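You operate a simulated robot arm through the tools that you are given. There is no shell and no other tool. Be economical: measure what you need, move in short steps, check, and stop when the job is done.

You run a simulated robot arm. Do the job below in one go: nothing can be reset, and whatever is moved stays where it is left.

TASK
Blow the bush with the red band dry, then the white one.
Fine: stand one at a time on the drip rack under the nozzle, take your hand away, hold the blue air button till its drops are gone, and set the first back.

The check looks at the end state, three seconds after you hand in, the way a careful person would. Anything else that was tipped, shoved, dropped, spilled or broken makes it a failure.

THE ROBOT
A 7-joint arm with a two-finger parallel gripper, fixed in place. Base frame: the origin is at the foot of the arm, x ahead of it, y to its left, z up. Lengths are in mm, angles in degrees, forces in N, time in s.
With the tool pointing down near the work surface it reaches from about 220 to 680 mm from the base axis. Its first joint turns from -66.0 to 66.0 degrees. Payload 2.4 kg.
The tool frame sits at the grasp point between the pads (the TCP): z along the fingers, y along the line on which they close. The tips reach 30 mm beyond it. Largest opening 94 mm; finger width 28, thickness 10; the body of the gripper, 50 by 96 mm, starts 55 mm behind the TCP.
Orientation is told as [roll, pitch, yaw] about the base's x, y, z axes, in that order, counted from this pose: with the fingers straight down and closing along the base's y, the tool's x points along the base's -x, its y along +y and its z along -z.

THE INTERFACE
- The arm moves only by the tool jog_arm. Its argument "steps" is a list of rows, each a list of 7 numbers: the turn, a rotation vector about the base's x, y, z in degrees, then the shift along the base's x, y, z in mm, then the opening, from 0 (shut) to 1 (fully open). In form: [[ax, ay, az, x, y, z, claw], ...]. A call has 1 to 20 rows; each row shifts and turns the commanded pose from where the row before left it. A row lasts 0.2 s, in which the tool goes at most 50 mm and 8.6 degrees; a call with a longer step from one row to the next is refused whole, and so is a gripper value outside its range. Where a pose cannot be reached the arm comes as near as it can. A force on the tool above 40 N (or 10 N above the force at the start of the call, whichever is more), or a blocked arm, ends the call early, and 0.2 s more pass. The fingers move at their own pace (about 153 mm/s each) and stop on an object; they squeeze with about 41 N. The grip force told is the motor's: it shows also when the fingers shut on nothing. Time passes only in rows, and 0.2 s behind the last, so rows that do not move let the fingers close. It gives the time, the measured TCP pose, the force on the tool (base axes), the opening and the grip force at its end, in the units of the frame above (readings bear some noise), with the torque about the TCP (base axes, N m) and any sound that the robot's microphone picked up.
- Cameras (640 x 400 px; columns grow to the right, rows downward): "scene" is fixed at [45.3, 479.9, 1446.3]; the picture's right is [-0.68, -0.73, 0.00], its down [-0.41, 0.38, -0.83] and it looks along [0.61, -0.56, -0.56] (base axes); focal length 306 px, centre (320, 200). "wrist" rides on the gripper at [76, 14, -102] in the tool frame; the picture's right is [-0.18, 0.98, 0.00], its down [-0.75, -0.14, -0.64] and it looks along [-0.63, -0.12, 0.77] (tool axes); focal length 243 px, centre (320, 200).
- snapshot(camera): a new picture of that camera. No time passes.
- probe_pixels(camera, pixels): for up to 12 pixels [column, row] of the newest picture of that camera ("zoom" is the newest enlarged one), the place [x, y, z] in the base frame of the surface seen there, good to about 3 mm. No time passes.
- close_up(camera, box): a new picture of the part [left, top, right, bottom] of that camera's present view, enlarged. No time passes.
- finish_job(): hands the job in; it is judged then, once.

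Go step by step. Measure first, check grasps and placings, and put right what went wrong. The budget is 80 turns and 54 pictures, counting those below and the enlarged ones. Unless the task says otherwise, let go and move clear before handing in, and close with one line.

The tools are called after "Emit:" as a command line: name --pt "numbers of a row" for each row, then --argument value for the rest, lists and objects as JSON in quotes. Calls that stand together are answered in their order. jog_arm: Moves the arm, as the interface text tells. Its arguments: {"type":"object","properties":{"steps":{"type":"array"}},"required":["steps"]} The other tools are called the same way: snapshot (camera) takes a picture; probe_pixels (camera, pixels) gives the place of the surface under pixels of a picture; close_up (camera, box) takes an enlarged picture of a part of a camera's view; finish_job () hands the job in.

At the start:

```text
t: 0.0
tcp_pos: [347.6, 0.0, 1265.7]
tool_rot: [0.0, 0.0, 0.0]
force: [-0.3, 0.4, 0.8]
wrist_torque: [0.01, 0.02, -0.02]
finger_gap: 94.1
grip_force: 0.1
```

scene: 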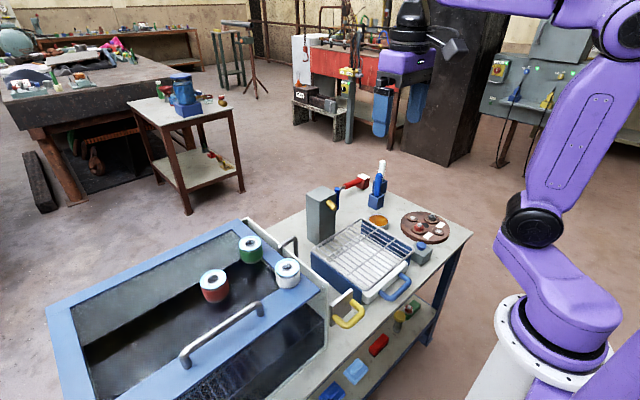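
wrist: 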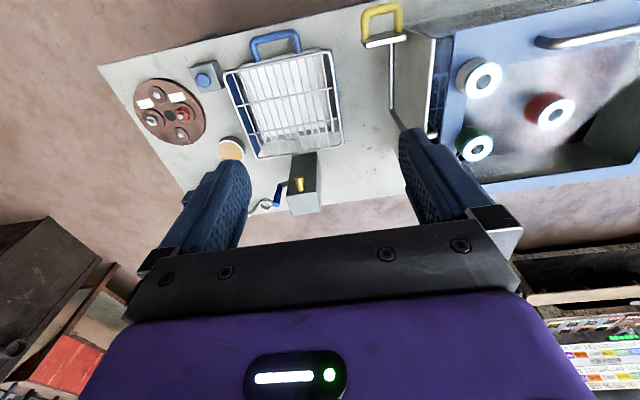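

The scene shows three bushes (red at 214,285; green at 250,249; white at 288,272) on the washer, the drip rack at about (365,260) and the blue button at about (421,246). I'll enlarge and measure.

Emit:
close_up --camera "scene" --box '[180, 150, 480, 340]'

Emit:
probe_pixels --camera "scene" --pixels '[[214, 274], [214, 295], [250, 240], [250, 257], [288, 264], [288, 280], [365, 255], [421, 246], [380, 185], [325, 200], [350, 310], [300, 295]]'

Emit:
probe_pixels --camera "wrist" --pixels '[[552, 112], [482, 79], [475, 149], [206, 77], [204, 80], [290, 100], [300, 184], [265, 205], [232, 80], [338, 140], [560, 60], [400, 90]]'

```text
2.11 times, centred on (330, 245) of scene
```

zoom: 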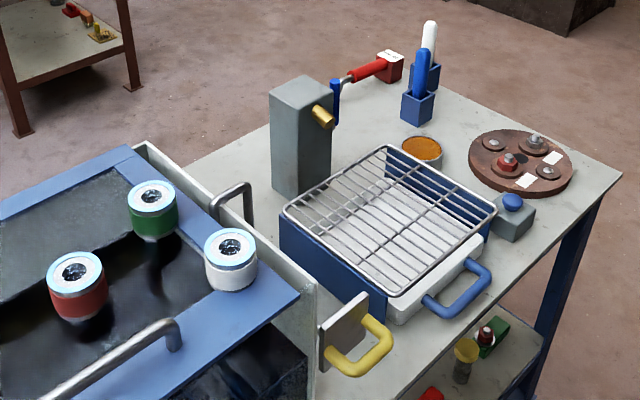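

```text
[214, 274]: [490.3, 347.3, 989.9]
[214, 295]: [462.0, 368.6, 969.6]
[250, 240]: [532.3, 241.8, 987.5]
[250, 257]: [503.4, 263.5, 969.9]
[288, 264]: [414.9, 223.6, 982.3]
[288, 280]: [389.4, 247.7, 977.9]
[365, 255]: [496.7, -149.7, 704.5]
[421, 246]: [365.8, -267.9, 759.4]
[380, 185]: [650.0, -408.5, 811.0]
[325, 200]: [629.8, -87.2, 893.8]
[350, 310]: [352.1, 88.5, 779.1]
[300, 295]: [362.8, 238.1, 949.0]
```

```text
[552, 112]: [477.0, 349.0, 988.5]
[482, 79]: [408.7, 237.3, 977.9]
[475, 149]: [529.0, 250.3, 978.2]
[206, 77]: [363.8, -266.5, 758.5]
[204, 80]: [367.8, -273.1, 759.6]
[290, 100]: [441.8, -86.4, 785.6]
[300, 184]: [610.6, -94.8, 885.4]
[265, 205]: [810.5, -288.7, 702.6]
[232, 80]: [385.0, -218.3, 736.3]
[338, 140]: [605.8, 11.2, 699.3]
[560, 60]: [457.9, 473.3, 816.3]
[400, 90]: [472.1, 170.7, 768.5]
```

Bush tops are near z 980, the rack about 785, the button top about 759. I'll probe details of nozzle, rack and the bushes' support in the enlarged picture.

Emit:
probe_pixels --camera "zoom" --pixels '[[322, 118], [331, 125], [335, 85], [300, 90], [290, 208], [388, 148], [495, 210], [392, 293], [92, 325], [155, 245], [230, 300], [512, 202]]'

Emit:
close_up --camera "scene" --box '[180, 220, 320, 310]'

Emit:
close_up --camera "wrist" --box '[400, 20, 640, 190]'

Emit:
close_up --camera "wrist" --box '[120, 20, 400, 220]'

```text
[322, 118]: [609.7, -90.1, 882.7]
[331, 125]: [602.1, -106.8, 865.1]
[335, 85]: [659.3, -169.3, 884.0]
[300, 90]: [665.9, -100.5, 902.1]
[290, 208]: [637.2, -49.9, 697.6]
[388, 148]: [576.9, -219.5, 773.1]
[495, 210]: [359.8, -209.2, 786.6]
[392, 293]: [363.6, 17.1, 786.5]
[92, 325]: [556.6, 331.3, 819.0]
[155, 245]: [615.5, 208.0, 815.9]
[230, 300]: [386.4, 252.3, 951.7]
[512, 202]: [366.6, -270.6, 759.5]
```

```text
4.44 times, centred on (250, 265) of scene
```

zoom: 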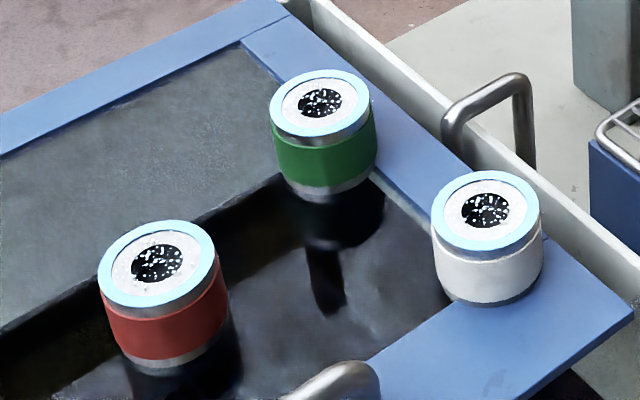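

```text
2.35 times, centred on (520, 105) of wrist
```

zoom: 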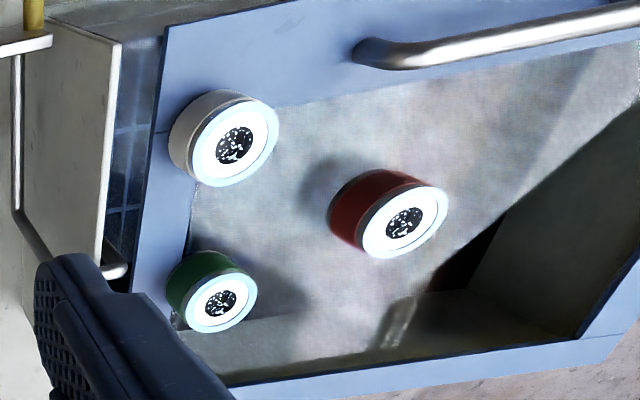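

```text
2.00 times, centred on (260, 120) of wrist
```

zoom: 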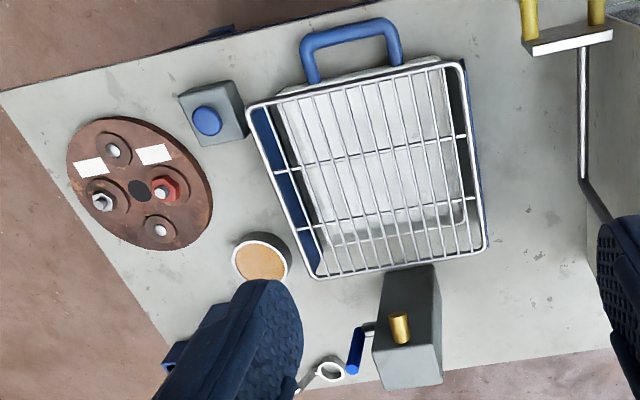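

The bushes stand on the washer's glass lid, about 52 mm across and 35 mm tall. I'll move over the rack to see the nozzle more closely.

Emit:
jog_arm --pt "0 0 0 15 -15 -40 1" --pt "0 0 0 15 -15 -40 1" --pt "0 0 0 15 -15 -40 1" --pt "0 0 0 15 -15 -40 1" --pt "0 0 0 15 -10 -40 1" --pt "0 0 0 0 0 0 1"

Emit:
snapshot --camera "wrist"

```text
t: 1.4
tcp_pos: [424.7, -68.9, 1064.9]
tool_rot: [0.1, -0.1, 0.0]
force: [-0.2, -0.4, 0.3]
wrist_torque: [0.01, 0.02, 0.02]
finger_gap: 94.1
grip_force: 0.1
```

```text
47 pictures are left
```

wrist: 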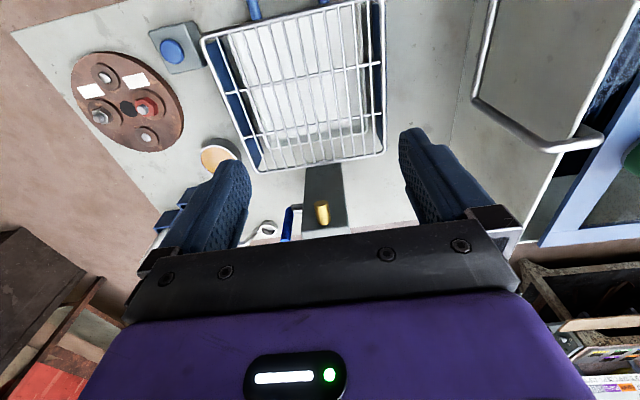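

Emit:
close_up --camera "wrist" --box '[200, 0, 400, 240]'

Emit:
probe_pixels --camera "wrist" --pixels '[[322, 205], [322, 222], [306, 167], [341, 165], [306, 200], [205, 38], [258, 172], [384, 152], [378, 5], [334, 160], [320, 110], [318, 70]]'

Emit:
close_up --camera "scene" --box '[290, 170, 430, 260]'

```text
1.67 times, centred on (300, 120) of wrist
```

zoom: 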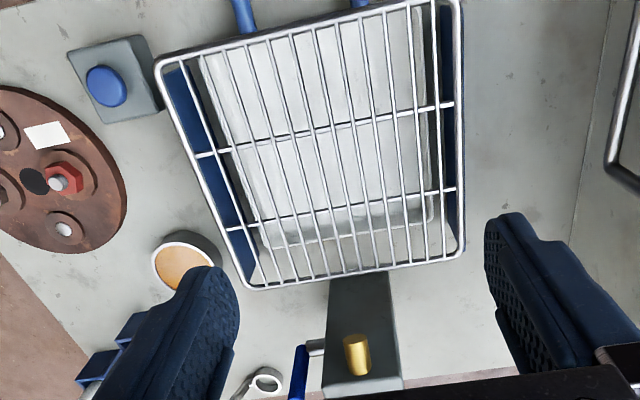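

```text
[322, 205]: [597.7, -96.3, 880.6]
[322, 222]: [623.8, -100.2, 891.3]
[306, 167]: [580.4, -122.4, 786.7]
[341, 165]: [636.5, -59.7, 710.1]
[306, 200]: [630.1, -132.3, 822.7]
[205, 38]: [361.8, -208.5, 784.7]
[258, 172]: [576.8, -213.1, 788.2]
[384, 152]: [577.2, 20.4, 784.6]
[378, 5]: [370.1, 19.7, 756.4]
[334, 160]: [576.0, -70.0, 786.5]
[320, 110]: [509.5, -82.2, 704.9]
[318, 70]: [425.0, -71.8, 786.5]
```

```text
4.44 times, centred on (360, 215) of scene
```

zoom: 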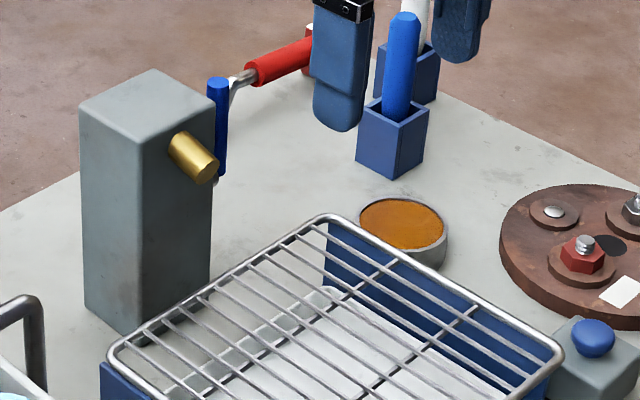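

Emit:
probe_pixels --camera "zoom" --pixels '[[184, 139], [171, 148], [178, 144], [207, 168], [212, 165], [203, 174], [192, 155], [206, 178], [140, 140], [200, 120], [215, 90], [190, 165]]'

```text
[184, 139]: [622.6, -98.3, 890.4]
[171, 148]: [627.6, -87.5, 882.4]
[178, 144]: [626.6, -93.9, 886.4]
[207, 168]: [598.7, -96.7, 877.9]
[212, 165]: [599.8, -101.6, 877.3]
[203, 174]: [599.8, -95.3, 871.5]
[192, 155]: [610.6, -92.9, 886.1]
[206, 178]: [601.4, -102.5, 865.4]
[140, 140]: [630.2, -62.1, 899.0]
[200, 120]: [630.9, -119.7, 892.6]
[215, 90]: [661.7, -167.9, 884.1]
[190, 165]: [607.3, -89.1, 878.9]
```

The rack is axis-aligned (x 362–577, y −211…20, top z 786), centred on the nozzle's y (−98), and the nozzle slopes about 20–25° down towards its middle. I'll go over the red bush at about (479,352).

Emit:
jog_arm --pt "0 0 0 0 20 20 1" --pt "0 0 0 5 40 15 1" --pt "0 0 0 5 45 0 1" --pt "0 0 0 5 45 0 1" --pt "0 0 0 5 45 0 1" --pt "0 0 0 5 45 0 1" --pt "0 0 0 5 45 0 1" --pt "0 0 0 5 45 0 1" --pt "0 0 0 5 45 0 1" --pt "0 0 0 5 30 0 1" --pt "0 0 0 5 15 0 1" --pt "0 0 0 0 0 0 1"

Emit:
snapshot --camera "wrist"

```text
t: 4.0
tcp_pos: [474.1, 353.7, 1101.8]
tool_rot: [0.0, 0.0, 0.0]
force: [0.1, -0.3, 0.1]
wrist_torque: [0.02, -0.04, -0.03]
finger_gap: 94.2
grip_force: 0.0
```

```text
44 pictures are left
```

wrist: 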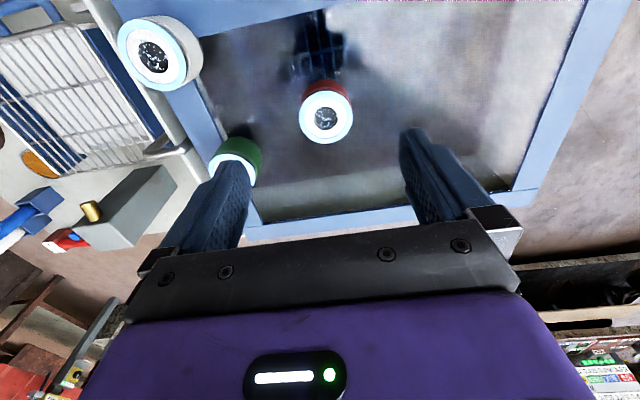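

Emit:
close_up --camera "wrist" --box '[270, 60, 390, 150]'

Emit:
probe_pixels --camera "wrist" --pixels '[[304, 117], [348, 117], [326, 139], [326, 97], [326, 85], [320, 118], [137, 53], [190, 53], [155, 80], [155, 30], [153, 57], [350, 160]]'

```text
4.44 times, centred on (330, 105) of wrist
```

zoom: 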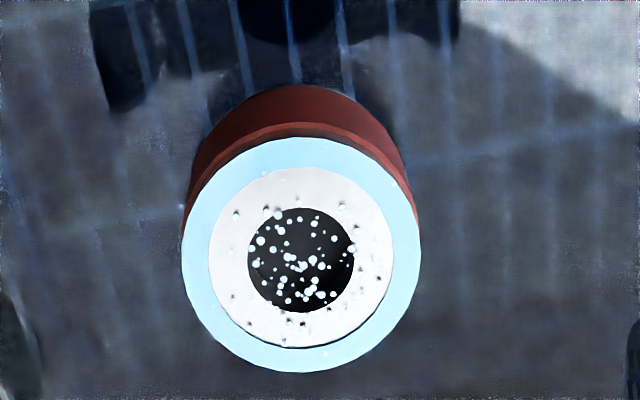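

```text
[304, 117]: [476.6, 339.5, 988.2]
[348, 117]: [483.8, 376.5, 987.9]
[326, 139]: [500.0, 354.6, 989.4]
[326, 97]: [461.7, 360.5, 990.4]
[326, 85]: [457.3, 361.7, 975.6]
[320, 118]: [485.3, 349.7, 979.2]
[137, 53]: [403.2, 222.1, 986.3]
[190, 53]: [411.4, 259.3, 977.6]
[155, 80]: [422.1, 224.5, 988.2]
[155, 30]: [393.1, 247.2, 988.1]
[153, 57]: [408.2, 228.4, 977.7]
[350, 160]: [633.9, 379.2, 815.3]
```

Red bush centre is about (480.5, 358), top at 988.5, 45 mm across; drops are visible in its bore. I'll descend to TCP z 985 (tips just above the lid) and grip.

Emit:
jog_arm --pt "0 0 0 6.4 4.1 0 1" --pt "0 0 0 0 0 -40 1" --pt "0 0 0 0 0 -40 1" --pt "0 0 0 0 0 -25 1" --pt "0 0 0 0 0 -11.5 1" --pt "0 0 0 0 0 0 1"

Emit:
snapshot --camera "wrist"

```text
t: 5.4
tcp_pos: [479.8, 357.0, 985.4]
tool_rot: [0.1, -0.1, 0.0]
force: [-0.8, 0.5, -0.3]
wrist_torque: [0.01, -0.04, 0.0]
finger_gap: 94.0
grip_force: 0.0
```

```text
42 pictures are left
```

wrist: 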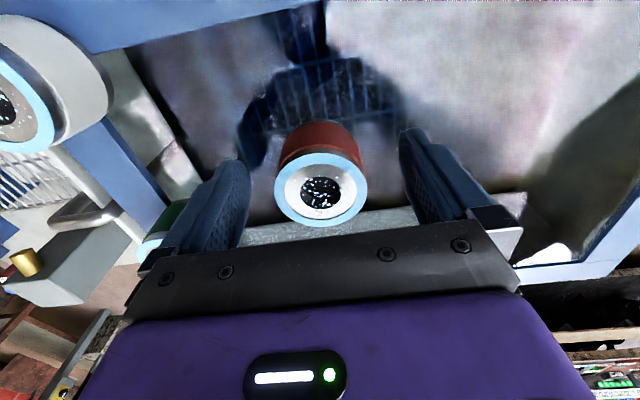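

The bush sits centred between the fingers, nothing touching. Closing.

Emit:
jog_arm --pt "0 0 0 0 0 0 0.6" --pt "0 0 0 0 0 0 0.4" --pt "0 0 0 0 0 0 0.3" --pt "0 0 0 0 0 0 0.3"

```text
t: 6.4
tcp_pos: [479.9, 356.4, 985.2]
tool_rot: [0.0, 0.0, 0.0]
force: [0.1, -0.2, 0.4]
wrist_torque: [0.07, 0.01, 0.02]
finger_gap: 48.0
grip_force: 41.0
```

Gripped at 48 mm. Lifting and carrying to above the rack centre.

Emit:
jog_arm --pt "0 0 0 0 0 10 0.3" --pt "0 0 0 0 0 25 0.3" --pt "0 0 0 0 0 30 0.3" --pt "0 0 0 0 0 25 0.3" --pt "0 0 0 0 -20 0 0.3" --pt "0 0 0 0 -40 0 0.3" --pt "0 0 0 0 -45 0 0.3" --pt "0 0 0 0 -45 0 0.3" --pt "0 0 0 0 -45 0 0.3" --pt "0 0 0 0 -45 0 0.3" --pt "0 0 0 0 -45 0 0.3" --pt "0 0 0 0 -45 0 0.3" --pt "0 0 0 0 -45 0 0.3" --pt "0 0 0 -5 -40 0 0.3" --pt "0 0 0 -5 -25 0 0.3" --pt "0 0 0 0 -13 0 0.3" --pt "0 0 0 0 0 0 0.3"

Emit:
snapshot --camera "wrist"

```text
t: 10.0
tcp_pos: [470.5, -97.5, 1075.0]
tool_rot: [0.0, -0.1, 0.1]
force: [-0.1, 0.5, -2.9]
wrist_torque: [0.02, -0.06, 0.03]
finger_gap: 48.0
grip_force: 40.7
```

```text
41 pictures are left
```

wrist: 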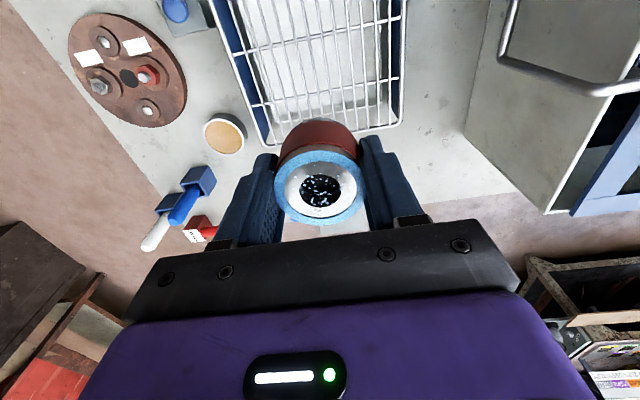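

Held securely. Descending to just above the rack, then easing down.

Emit:
jog_arm --pt "0 0 0 0 0 -45 0.3" --pt "0 0 0 0 0 -45 0.3" --pt "0 0 0 0 0 -45 0.3" --pt "0 0 0 0 0 -45 0.3" --pt "0 0 0 0 0 -40 0.3" --pt "0 0 0 0 0 -25 0.3" --pt "0 0 0 0 0 0 0.3"

Emit:
close_up --camera "scene" --box '[290, 170, 450, 300]'

```text
t: 11.6
tcp_pos: [471.2, -97.0, 830.2]
tool_rot: [0.0, 0.0, 0.1]
force: [0.0, 0.2, -4.0]
wrist_torque: [0.04, 0.02, -0.03]
finger_gap: 47.8
grip_force: 41.1
```

```text
3.08 times, centred on (370, 235) of scene
```

zoom: 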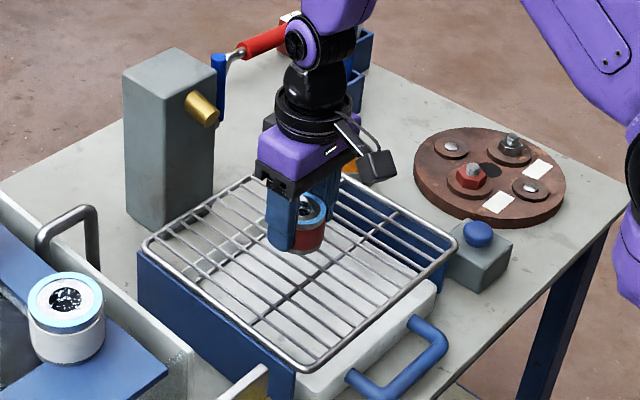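

Emit:
jog_arm --pt "0 0 0 0 0 -3 0.3" --pt "0 0 0 0 0 -2 0.3" --pt "0 0 0 0 0 -1.5 0.3" --pt "0 0 0 0 0 -1 0.3" --pt "0 0 0 0 0 0 0.3"

```text
t: 12.8
tcp_pos: [469.9, -98.3, 824.2]
tool_rot: [0.0, 0.0, 0.0]
force: [-5.0, -0.7, 20.9]
wrist_torque: [0.13, 0.3, 0.19]
finger_gap: 47.9
grip_force: 40.9
```

Contact is felt (21 N up at z 824). Relieving slightly, then opening and rising clear.

Emit:
jog_arm --pt "0 0 0 0 0 1.2 0.3" --pt "0 0 0 0 0 0 0.55" --pt "0 0 0 0 0 0 0.8" --pt "0 0 0 0 0 0 0.8" --pt "0 0 0 0 0 20 0.8" --pt "0 0 0 0 0 40 0.8" --pt "0 0 0 0 0 40 0.8" --pt "0 0 0 0 0 40 0.8" --pt "0 0 0 0 0 0 0.8"

Emit:
snapshot --camera "wrist"

Emit:
close_up --camera "scene" --box '[290, 170, 450, 300]'

```text
t: 14.8
tcp_pos: [470.0, -97.4, 963.0]
tool_rot: [0.1, 0.1, 0.0]
force: [0.3, 0.2, 0.3]
wrist_torque: [-0.01, 0.02, -0.03]
finger_gap: 75.3
grip_force: 0.0
```

```text
39 pictures are left
```

wrist: 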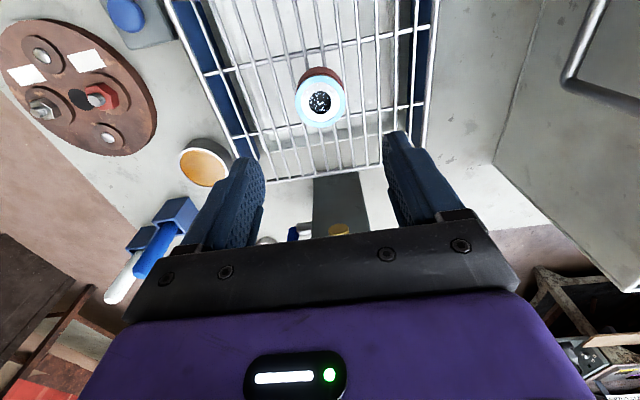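

```text
3.08 times, centred on (370, 235) of scene
```

zoom: 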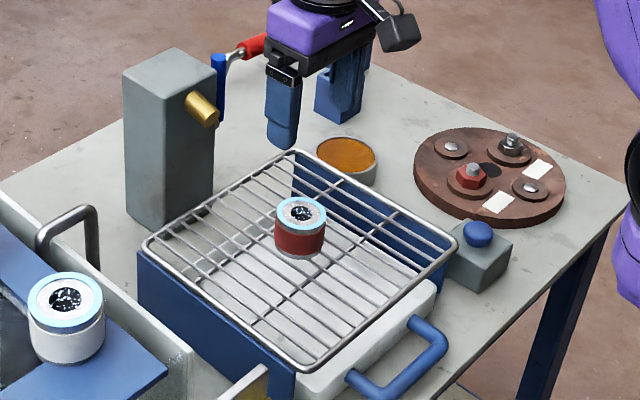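

The red bush stands upright on the rack at zoom (300,225). Now moving over the button, closing the fingers and approaching it.

Emit:
jog_arm --pt "0 0 0 -15 -30 0 0.8" --pt "0 0 0 -25 -40 0 0" --pt "0 0 0 -25 -40 0 0" --pt "0 0 0 -25 -40 0 0" --pt "0 0 0 -14 -21.6 0 0" --pt "0 0 0 0 0 -40 0" --pt "0 0 0 0 0 -40 0" --pt "0 0 0 0 0 -40 0" --pt "0 0 0 0 0 -25 0" --pt "0 0 0 0 0 0 0"

Emit:
snapshot --camera "wrist"

Emit:
close_up --camera "scene" --box '[340, 190, 480, 290]'

```text
t: 17.0
tcp_pos: [364.2, -269.2, 818.2]
tool_rot: [0.0, 0.0, 0.0]
force: [0.0, 0.1, -0.2]
wrist_torque: [0.0, 0.01, 0.0]
finger_gap: 0.0
grip_force: 32.9
```

```text
37 pictures are left
```

wrist: 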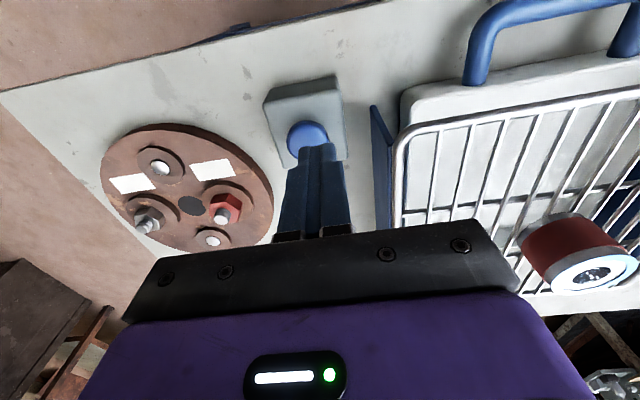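

```text
4.00 times, centred on (410, 240) of scene
```

zoom: 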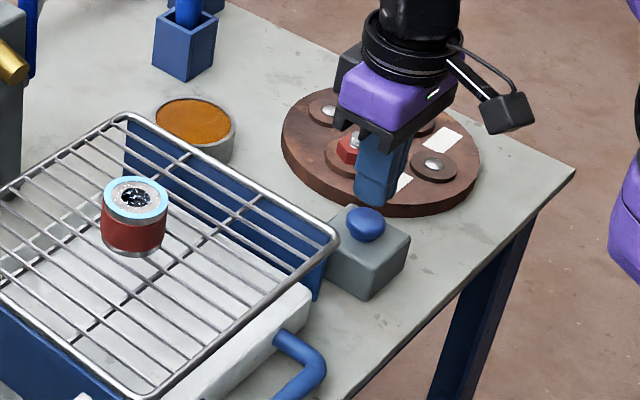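

Emit:
probe_pixels --camera "zoom" --pixels '[[366, 212], [350, 222], [381, 222], [366, 230], [366, 238]]'

Emit:
probe_pixels --camera "wrist" --pixels '[[306, 125], [288, 140], [326, 138], [306, 140], [265, 95], [335, 78]]'

```text
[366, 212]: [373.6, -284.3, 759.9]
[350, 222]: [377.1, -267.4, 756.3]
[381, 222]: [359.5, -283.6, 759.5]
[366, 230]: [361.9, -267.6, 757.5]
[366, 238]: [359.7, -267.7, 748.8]
```

```text
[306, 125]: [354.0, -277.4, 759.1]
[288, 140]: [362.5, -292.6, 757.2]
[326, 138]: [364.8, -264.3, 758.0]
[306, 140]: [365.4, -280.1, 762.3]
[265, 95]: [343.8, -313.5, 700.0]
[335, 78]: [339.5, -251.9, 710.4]
```

Button centre refined to about (367,−277). Centring and pressing in small steps.

Emit:
jog_arm --pt "0 0 0 2.5 -8 0 0" --pt "0 0 0 0 0 -20 0" --pt "0 0 0 0 0 -6 0" --pt "0 0 0 0 0 -2 0" --pt "0 0 0 0 0 -2 0" --pt "0 0 0 0 0 -2 0" --pt "0 0 0 0 0 0 0"

Emit:
close_up --camera "scene" --box '[290, 170, 450, 300]'

```text
t: 18.6
tcp_pos: [367.4, -277.3, 787.0]
tool_rot: [0.0, 0.0, 0.0]
force: [-0.7, 0.1, 1.7]
wrist_torque: [0.01, 0.03, -0.01]
finger_gap: 0.0
grip_force: 32.8
```

```text
3.08 times, centred on (370, 235) of scene
```

zoom: 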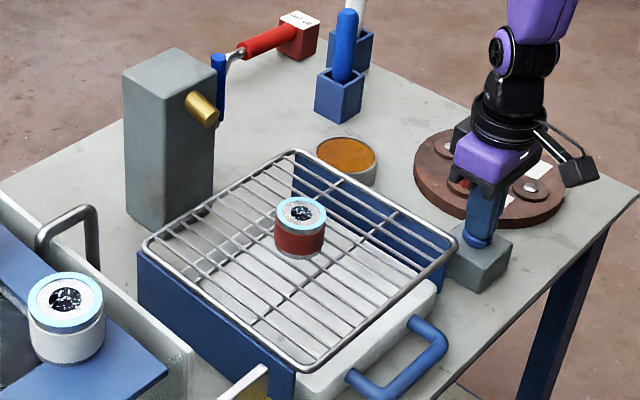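

Light contact (1.7 N) at z 787. Pressing further.

Emit:
jog_arm --pt "0 0 0 0 0 -1.5 0" --pt "0 0 0 0 0 -1.5 0" --pt "0 0 0 0 0 -1 0" --pt "0 0 0 0 0 0 0" --pt "0 0 0 0 0 0 0"

```text
t: 19.8
tcp_pos: [368.1, -276.3, 782.2]
tool_rot: [0.0, 0.0, 0.0]
force: [-4.0, -0.3, 10.3]
wrist_torque: [-0.02, 0.09, -0.05]
finger_gap: 0.0
grip_force: 32.8
heard: click
```

A click was heard at z 782 with 10 N. Holding the button for a while and then looking at the drops.

Emit:
jog_arm --pt "0 0 0 0 0 -0.5 0" --pt "0 0 0 0 0 0 0" --pt "0 0 0 0 0 0 0" --pt "0 0 0 0 0 0 0" --pt "0 0 0 0 0 0 0" --pt "0 0 0 0 0 0 0" --pt "0 0 0 0 0 0 0" --pt "0 0 0 0 0 0 0" --pt "0 0 0 0 0 0 0" --pt "0 0 0 0 0 0 0"

Emit:
close_up --camera "scene" --box '[330, 210, 400, 260]'

Emit:
close_up --camera "wrist" --box '[500, 180, 640, 300]'

```text
t: 22.0
tcp_pos: [368.5, -276.8, 782.6]
tool_rot: [0.0, -0.1, 0.0]
force: [-4.3, -3.0, 16.0]
wrist_torque: [-0.05, 0.16, -0.04]
finger_gap: 0.1
grip_force: 32.9
```

```text
8.00 times, centred on (365, 235) of scene
```

zoom: 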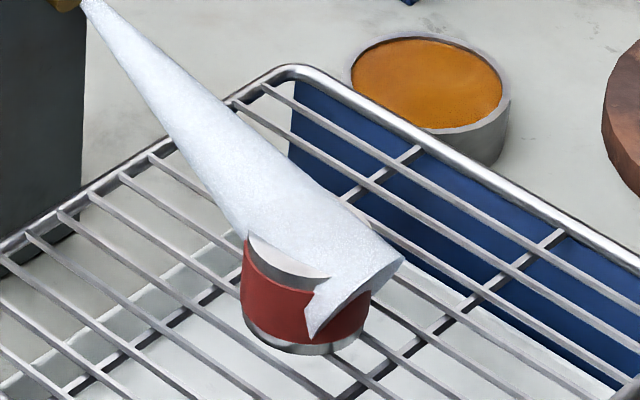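

```text
3.33 times, centred on (570, 240) of wrist
```

zoom: 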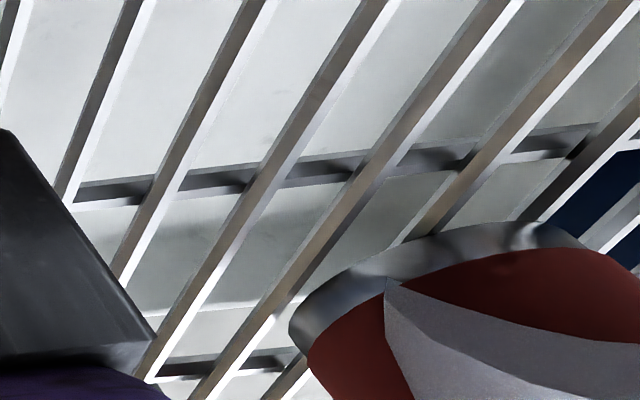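

The air cone is visible and lands on the bush. Holding on several seconds more.

Emit:
jog_arm --pt "0 0 0 0 0 0 0" --pt "0 0 0 0 0 0 0" --pt "0 0 0 0 0 0 0" --pt "0 0 0 0 0 0 0" --pt "0 0 0 0 0 0 0" --pt "0 0 0 0 0 0 0" --pt "0 0 0 0 0 0 0" --pt "0 0 0 0 0 0 0" --pt "0 0 0 0 0 0 0" --pt "0 0 0 0 0 0 0" --pt "0 0 0 0 0 0 0" --pt "0 0 0 0 0 0 0" --pt "0 0 0 0 0 0 0" --pt "0 0 0 0 0 0 0" --pt "0 0 0 0 0 0 0" --pt "0 0 0 0 0 0 0" --pt "0 0 0 0 0 0 0" --pt "0 0 0 0 0 0 0" --pt "0 0 0 0 0 0 0" --pt "0 0 0 0 0 0 0"

Emit:
close_up --camera "scene" --box '[330, 210, 400, 260]'

```text
t: 26.2
tcp_pos: [368.1, -277.7, 782.8]
tool_rot: [0.0, 0.0, 0.0]
force: [-0.8, -1.8, 15.5]
wrist_torque: [-0.08, 0.01, 0.0]
finger_gap: 0.1
grip_force: 32.9
```

```text
8.00 times, centred on (365, 235) of scene
```

zoom: 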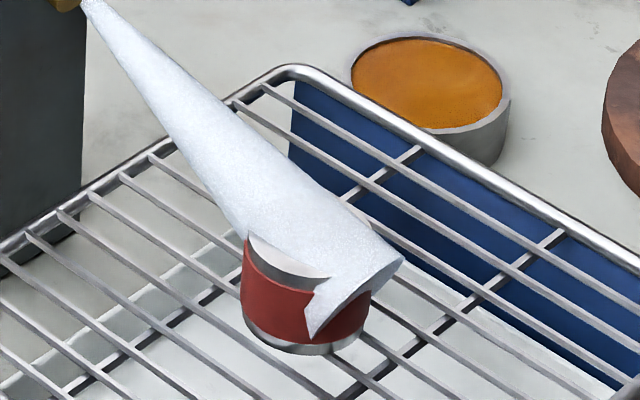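

The cone still hides the top. I'll let the button up and look at the bore.

Emit:
jog_arm --pt "0 0 0 0 0 12 0" --pt "0 0 0 0 0 0 0" --pt "0 0 0 0 0 0 0"

Emit:
close_up --camera "scene" --box '[330, 210, 400, 260]'

```text
t: 27.0
tcp_pos: [367.2, -275.8, 793.1]
tool_rot: [0.0, 0.0, 0.0]
force: [1.0, -0.5, -0.2]
wrist_torque: [0.02, -0.01, 0.04]
finger_gap: 0.0
grip_force: 32.4
```

```text
8.00 times, centred on (365, 235) of scene
```

zoom: 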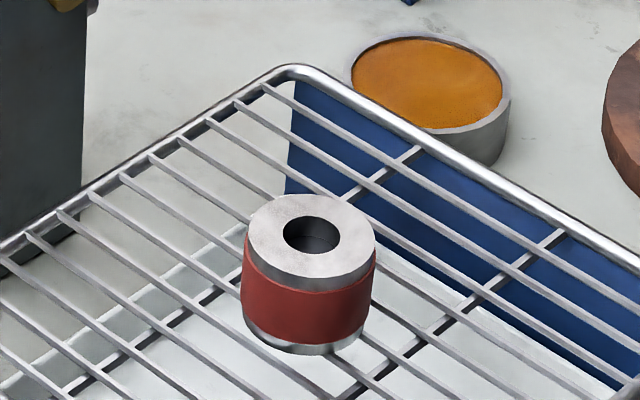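

Drops are gone and the air is off. Now back to the red bush: rise, cross over, open and descend.

Emit:
jog_arm --pt "0 0 0 0 0 40 0" --pt "0 0 0 0 0 45 0" --pt "0 0 0 0 0 45 0" --pt "0 0 0 0 0 40 0.5" --pt "0 0 0 20 34 0 1" --pt "0 0 0 24 41 0 1" --pt "0 0 0 24 41 0 1" --pt "0 0 0 24 41 0 1" --pt "0 0 0 11 21 0 1" --pt "0 0 0 0 0 -40 1" --pt "0 0 0 0 0 -40 1" --pt "0 0 0 0 0 0 1"

Emit:
snapshot --camera "wrist"

```text
t: 29.6
tcp_pos: [471.0, -99.9, 884.0]
tool_rot: [0.0, 0.0, 0.0]
force: [-0.3, -0.1, -0.3]
wrist_torque: [-0.02, 0.01, 0.01]
finger_gap: 94.0
grip_force: 0.1
```

```text
30 pictures are left
```

wrist: 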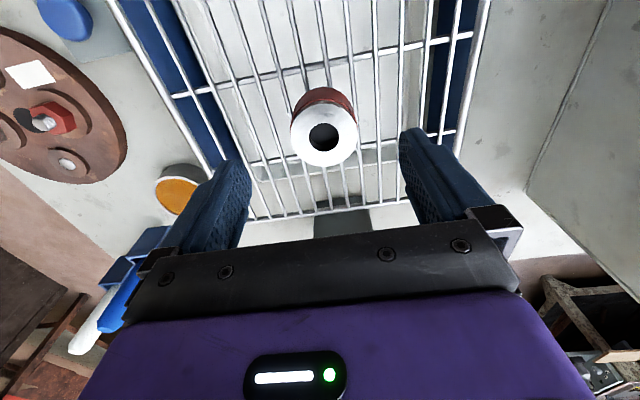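

Emit:
jog_arm --pt "0 0 0 -1 2 -20 1" --pt "0 0 0 0 0 -30 1" --pt "0 0 0 0 0 -9 1" --pt "0 0 0 0 0 0 1" --pt "0 0 0 0 0 0 0.6" --pt "0 0 0 0 0 0 0.4" --pt "0 0 0 0 0 0 0.3" --pt "0 0 0 0 0 0 0.3"

```text
t: 31.4
tcp_pos: [469.4, -98.6, 823.3]
tool_rot: [0.0, -0.1, 0.1]
force: [0.9, 0.5, -0.1]
wrist_torque: [0.03, -0.01, 0.03]
finger_gap: 48.1
grip_force: 40.7
```

Gripped again. Lifting straight up to z≈1073 and returning to over its starting place.

Emit:
jog_arm --pt "0 0 0 0 0 20 0.3" --pt "0 0 0 0 0 40 0.3" --pt "0 0 0 0 0 45 0.3" --pt "0 0 0 0 0 45 0.3" --pt "0 0 0 0 0 45 0.3" --pt "0 0 0 0 0 40 0.3" --pt "0 0 0 0 0 15 0.3" --pt "0 0 0 0 25 0 0.3" --pt "0 0 0 0 45 0 0.3" --pt "0 0 0 0 45 0 0.3" --pt "0 0 0 0 45 0 0.3" --pt "0 0 0 0 45 0 0.3" --pt "0 0 0 0 45 0 0.3" --pt "0 0 0 0 45 0 0.3" --pt "0 0 0 0 45 0 0.3" --pt "0 0 0 5 45 0 0.3" --pt "0 0 0 5 40 0 0.3" --pt "0 0 0 0 20 0 0.3" --pt "0 0 0 0 10 0 0.3" --pt "0 0 0 0 0 0 0.3"

```text
t: 35.6
tcp_pos: [480.3, 358.4, 1073.8]
tool_rot: [-0.1, 0.0, 0.1]
force: [0.2, -0.1, -2.5]
wrist_torque: [0.02, -0.01, 0.0]
finger_gap: 47.8
grip_force: 41.3
```

Emit:
jog_arm --pt "0 0 0 0 -1.5 -40 0.3" --pt "0 0 0 0 0 -30 0.3" --pt "0 0 0 0 0 -13 0.3" --pt "0 0 0 0 0 -2 0.3" --pt "0 0 0 0 0 -2 0.3" --pt "0 0 0 0 0 -1 0.3" --pt "0 0 0 0 0 0 0.3"

```text
t: 37.2
tcp_pos: [479.4, 356.7, 986.9]
tool_rot: [0.0, -0.1, 0.0]
force: [-0.4, -0.6, -2.8]
wrist_torque: [0.02, 0.04, -0.02]
finger_gap: 48.0
grip_force: 41.4
```

Emit:
jog_arm --pt "0 0 0 0 0 -1 0.3" --pt "0 0 0 0 0 -1 0.3" --pt "0 0 0 0 0 0 0.3"

```text
t: 38.0
tcp_pos: [481.3, 356.3, 985.4]
tool_rot: [0.0, -0.1, -0.1]
force: [-4.2, -3.7, 20.0]
wrist_torque: [-0.27, 0.35, 0.0]
finger_gap: 47.7
grip_force: 40.7
```

Contact on the lid (20 N at z 985). Easing off, opening and rising.

Emit:
jog_arm --pt "0 0 0 0 0 0.8 0.3" --pt "0 0 0 0 0 0 0.55" --pt "0 0 0 0 0 0 0.8" --pt "0 0 0 0 0 0 0.9" --pt "0 0 0 0 0 20 0.9" --pt "0 0 0 0 0 40 0.9" --pt "0 0 0 0 0 40 0.9" --pt "0 0 0 0 0 20 0.9" --pt "0 0 0 0 0 0 1"

Emit:
snapshot --camera "wrist"

Emit:
snapshot --camera "scene"

```text
t: 40.0
tcp_pos: [480.3, 356.7, 1105.7]
tool_rot: [0.0, 0.0, 0.0]
force: [0.0, 0.6, 0.3]
wrist_torque: [0.02, 0.0, -0.03]
finger_gap: 94.1
grip_force: 0.1
```

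```text
29 pictures are left
```

wrist: 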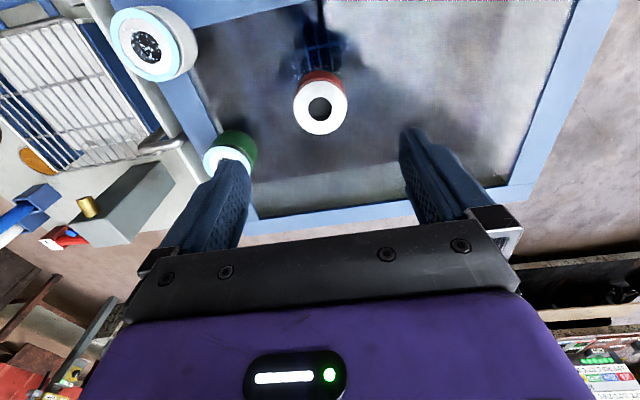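

```text
28 pictures are left
```

scene: 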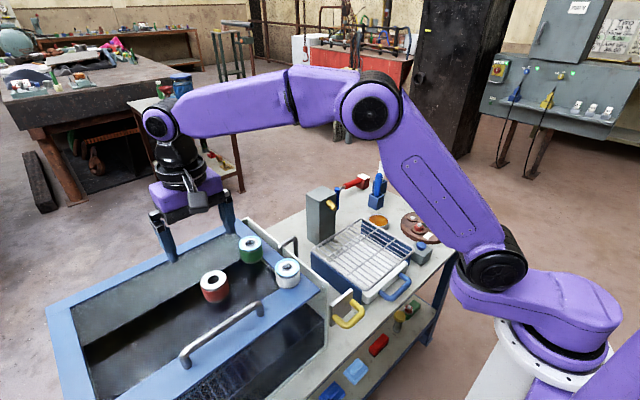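

Red is back, dry, in its place. Moving over the white bush.

Emit:
jog_arm --pt "0 0 0 -20 -35 0 1" --pt "0 0 0 -22 -40 0 1" --pt "0 0 0 -20 -35 0 1" --pt "0 0 0 -10 -11 0 1" --pt "0 0 0 0 0 0 1"

Emit:
close_up --camera "wrist" --box '[240, 40, 400, 140]'

```text
t: 41.2
tcp_pos: [407.1, 234.5, 1105.5]
tool_rot: [0.0, -0.1, 0.0]
force: [-0.1, 0.6, 0.2]
wrist_torque: [-0.01, -0.01, 0.0]
finger_gap: 94.1
grip_force: 0.0
```

```text
4.00 times, centred on (320, 90) of wrist
```

zoom: 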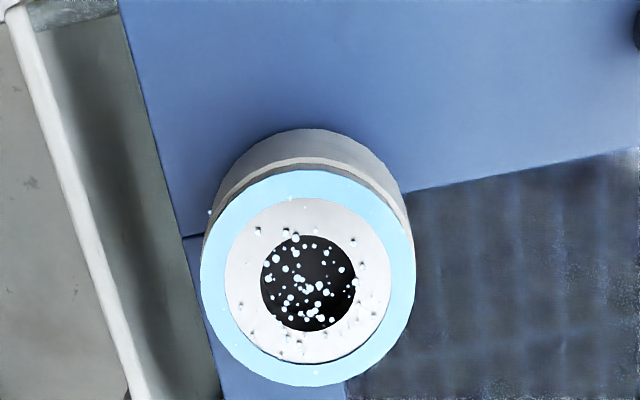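

Emit:
probe_pixels --camera "zoom" --pixels '[[212, 276], [403, 276], [308, 180], [308, 373], [238, 276], [378, 276], [440, 120], [160, 40]]'

```text
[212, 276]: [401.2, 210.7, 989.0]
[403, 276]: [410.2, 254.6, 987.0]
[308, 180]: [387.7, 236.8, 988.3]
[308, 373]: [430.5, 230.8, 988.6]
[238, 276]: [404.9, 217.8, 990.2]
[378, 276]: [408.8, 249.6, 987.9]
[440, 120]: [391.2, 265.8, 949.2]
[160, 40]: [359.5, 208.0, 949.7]
```

White centre is about (407.5, 233), top 988, frame at 949.5. Descending and gripping.

Emit:
jog_arm --pt "0 0 0 0.5 -1.5 -30 1" --pt "0 0 0 0 0 -40 1" --pt "0 0 0 0 0 -35 1" --pt "0 0 0 0 0 -15 1" --pt "0 0 0 0 0 0 1" --pt "0 0 0 0 0 0 0.6" --pt "0 0 0 0 0 0 0.4" --pt "0 0 0 0 0 0 0.3" --pt "0 0 0 0 0 0 0.3"

Emit:
snapshot --camera "wrist"

```text
t: 43.2
tcp_pos: [409.6, 233.7, 985.3]
tool_rot: [0.1, 0.0, 0.0]
force: [-0.5, 0.6, 0.1]
wrist_torque: [-0.02, -0.01, -0.02]
finger_gap: 48.0
grip_force: 41.2
```

```text
26 pictures are left
```

wrist: 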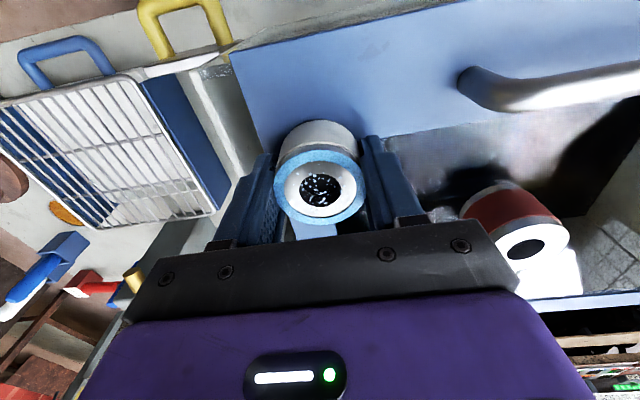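

White gripped at 48 mm. Lifting and carrying to the rack at (470,−97.5).

Emit:
jog_arm --pt "0 0 0 0 0 15 0.3" --pt "0 0 0 0 0 35 0.3" --pt "0 0 0 0 0 40 0.3" --pt "0 0 0 3 -25 0 0.3" --pt "0 0 0 8 -45 0 0.3" --pt "0 0 0 8 -45 0 0.3" --pt "0 0 0 9 -45 0 0.3" --pt "0 0 0 9 -45 0 0.3" --pt "0 0 0 9 -45 0 0.3" --pt "0 0 0 9 -45 0 0.3" --pt "0 0 0 6 -25 0 0.3" --pt "0 0 0 0 -11 0 0.3" --pt "0 0 0 0 0 -40 0.3" --pt "0 0 0 0 0 -45 0.3" --pt "0 0 0 0 0 -45 0.3" --pt "0 0 0 0 0 -45 0.3" --pt "0 0 0 0 0 -40 0.3" --pt "0 0 0 0 0 -26 0.3" --pt "0 0 0 0 0 0 0.3"

```text
t: 47.2
tcp_pos: [470.9, -98.2, 835.1]
tool_rot: [0.0, 0.0, 0.0]
force: [0.4, -0.2, -3.5]
wrist_torque: [0.01, 0.04, 0.01]
finger_gap: 48.4
grip_force: 41.1
```

Emit:
jog_arm --pt "0 0 0 0 0 -6 0.3" --pt "0 0 0 0 0 -2.5 0.3" --pt "0 0 0 0 0 -1.5 0.3" --pt "0 0 0 0 0 -1 0.3" --pt "0 0 0 0 0 0 0.3"

```text
t: 48.4
tcp_pos: [470.1, -97.0, 822.7]
tool_rot: [-0.1, 0.0, 0.0]
force: [0.5, -0.2, -3.0]
wrist_torque: [-0.02, -0.01, -0.01]
finger_gap: 48.2
grip_force: 41.2
```

Emit:
jog_arm --pt "0 0 0 0 0 -1 0.3" --pt "0 0 0 0 0 0 0.3"

```text
t: 49.0
tcp_pos: [469.6, -95.8, 823.5]
tool_rot: [0.1, 0.1, 0.0]
force: [-6.1, 1.9, 23.7]
wrist_torque: [-0.1, 0.37, -0.24]
finger_gap: 48.4
grip_force: 41.5
```

Contact (24 N). Easing, releasing and rising.

Emit:
jog_arm --pt "0 0 0 0 0 1 0.3" --pt "0 0 0 0 0 0 0.55" --pt "0 0 0 0 0 0 0.8" --pt "0 0 0 0 0 0 0.8" --pt "0 0 0 0 0 20 0.8" --pt "0 0 0 0 0 40 0.8" --pt "0 0 0 0 0 40 0.8" --pt "0 0 0 0 0 40 0.8" --pt "0 0 0 0 0 0 0.8"

Emit:
close_up --camera "scene" --box '[290, 170, 450, 300]'

```text
t: 51.0
tcp_pos: [469.4, -96.1, 963.5]
tool_rot: [0.0, 0.0, 0.1]
force: [-0.3, -0.7, 0.3]
wrist_torque: [0.04, -0.01, 0.04]
finger_gap: 75.3
grip_force: 0.0
```

```text
3.08 times, centred on (370, 235) of scene
```

zoom: 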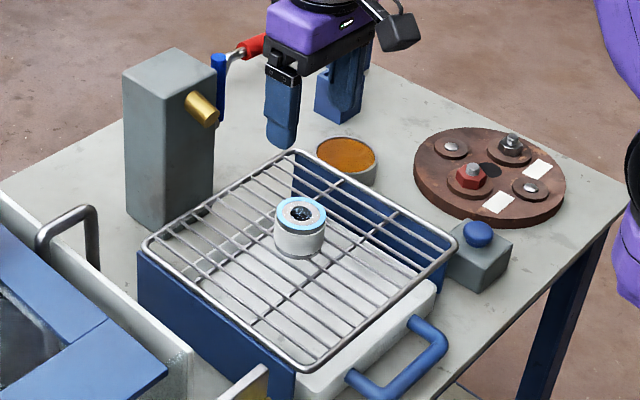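

White stands upright on the rack. Going to the button.

Emit:
jog_arm --pt "0 0 0 -18 -32 0 0.8" --pt "0 0 0 -23 -40 0 0" --pt "0 0 0 -23 -40 0 0" --pt "0 0 0 -23 -40 0 0" --pt "0 0 0 -15 -28.5 0 0" --pt "0 0 0 0 0 -40 0" --pt "0 0 0 0 0 -45 0" --pt "0 0 0 0 0 -45 0" --pt "0 0 0 0 0 -30 0" --pt "0 0 0 0 0 -10 0" --pt "0 0 0 0 0 0 0"

```text
t: 53.4
tcp_pos: [367.1, -277.3, 795.3]
tool_rot: [0.0, 0.0, 0.1]
force: [0.3, -0.6, -0.2]
wrist_torque: [0.04, -0.02, 0.03]
finger_gap: 0.0
grip_force: 33.2
```

Emit:
jog_arm --pt "0 0 0 0 0 -6 0" --pt "0 0 0 0 0 -3 0" --pt "0 0 0 0 0 -2 0" --pt "0 0 0 0 0 -1.3 0" --pt "0 0 0 0 0 0 0" --pt "0 0 0 0 0 0 0"

Emit:
close_up --camera "scene" --box '[330, 210, 400, 260]'

```text
t: 54.8
tcp_pos: [367.7, -277.1, 781.6]
tool_rot: [-0.1, -0.1, 0.0]
force: [-2.2, 1.8, 16.7]
wrist_torque: [0.02, 0.08, 0.0]
finger_gap: 0.0
grip_force: 32.3
heard: click
```

```text
8.00 times, centred on (365, 235) of scene
```

zoom: 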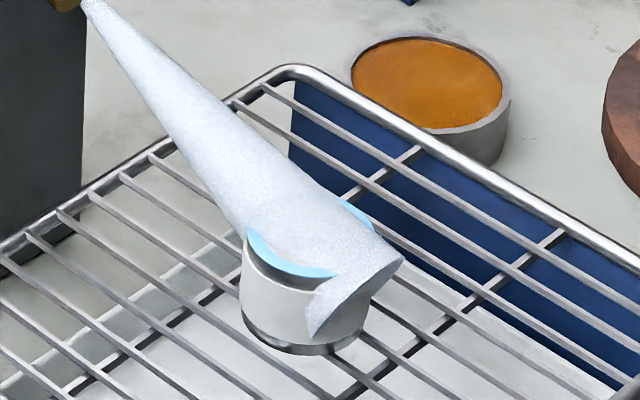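

Click, and the air is on the white bush; its rim is still blue-wet at (280,260). Holding.

Emit:
jog_arm --pt "0 0 0 0 0 0 0" --pt "0 0 0 0 0 0 0" --pt "0 0 0 0 0 0 0" --pt "0 0 0 0 0 0 0" --pt "0 0 0 0 0 0 0" --pt "0 0 0 0 0 0 0" --pt "0 0 0 0 0 0 0" --pt "0 0 0 0 0 0 0" --pt "0 0 0 0 0 0 0" --pt "0 0 0 0 0 0 0" --pt "0 0 0 0 0 0 0" --pt "0 0 0 0 0 0 0" --pt "0 0 0 0 0 0 0" --pt "0 0 0 0 0 0 0" --pt "0 0 0 0 0 0 0" --pt "0 0 0 0 0 0 0" --pt "0 0 0 0 0 0 0" --pt "0 0 0 0 0 0 0" --pt "0 0 0 0 0 0 0" --pt "0 0 0 0 0 0 0"

Emit:
jog_arm --pt "0 0 0 0 0 0 0" --pt "0 0 0 0 0 0 0" --pt "0 0 0 0 0 0 0" --pt "0 0 0 0 0 0 0" --pt "0 0 0 0 0 0 0" --pt "0 0 0 0 0 0 0" --pt "0 0 0 0 0 0 0" --pt "0 0 0 0 0 0 0" --pt "0 0 0 0 0 0 0" --pt "0 0 0 0 0 0 0" --pt "0 0 0 0 0 12 0" --pt "0 0 0 0 0 0 0" --pt "0 0 0 0 0 0 0"

Emit:
close_up --camera "scene" --box '[330, 210, 400, 260]'

```text
t: 59.0
tcp_pos: [367.4, -278.1, 780.1]
tool_rot: [0.0, 0.1, 0.1]
force: [1.9, -0.2, 17.2]
wrist_torque: [-0.02, -0.08, 0.01]
finger_gap: 0.0
grip_force: 33.0
```

```text
t: 61.8
tcp_pos: [368.0, -277.9, 793.5]
tool_rot: [0.0, 0.0, 0.1]
force: [-0.4, 0.4, 0.3]
wrist_torque: [0.04, -0.02, -0.01]
finger_gap: 0.0
grip_force: 33.0
```

```text
8.00 times, centred on (365, 235) of scene
```

zoom: 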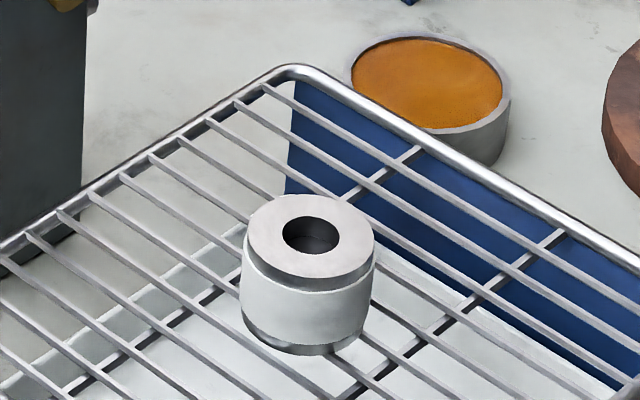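

White is dry and stays on the rack, since only the first was to be set back. Moving clear and doing a final check.

Emit:
jog_arm --pt "0 0 0 0 0 40 0" --pt "0 0 0 0 0 45 0" --pt "0 0 0 0 0 45 0" --pt "0 0 0 0 0 45 0" --pt "0 0 0 0 0 45 0.5" --pt "0 0 0 0 0 30 0.5" --pt "0 0 0 0 0 0 0.5"

Emit:
snapshot --camera "scene"

Emit:
close_up --camera "scene" --box '[180, 150, 480, 340]'

```text
t: 63.4
tcp_pos: [366.7, -278.6, 1044.0]
tool_rot: [-0.1, 0.0, -0.1]
force: [0.8, 0.0, 0.2]
wrist_torque: [-0.01, -0.02, -0.02]
finger_gap: 46.9
grip_force: 0.0
```

```text
22 pictures are left
```

scene: 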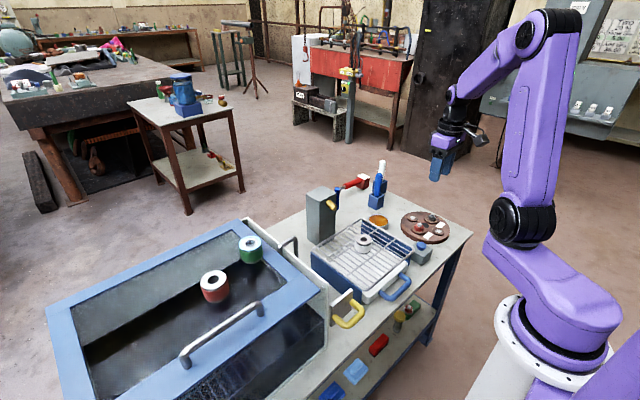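

```text
2.11 times, centred on (330, 245) of scene
```

zoom: 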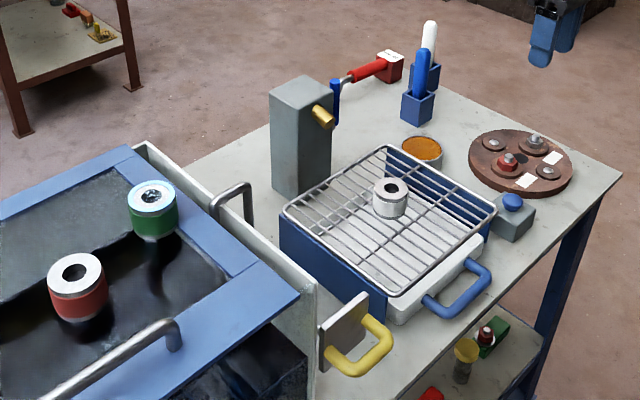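

Everything looks as it should: red is dry and back at its place, white is dry on the rack, green is untouched and the air is off. Handing in.

Emit:
finish_job

```text
The job is handed in.
```

The red-banded bush is blown dry and back in its starting place on the washer lid. The white one is dry and still on the drip rack, the air is off, and nothing else was moved.
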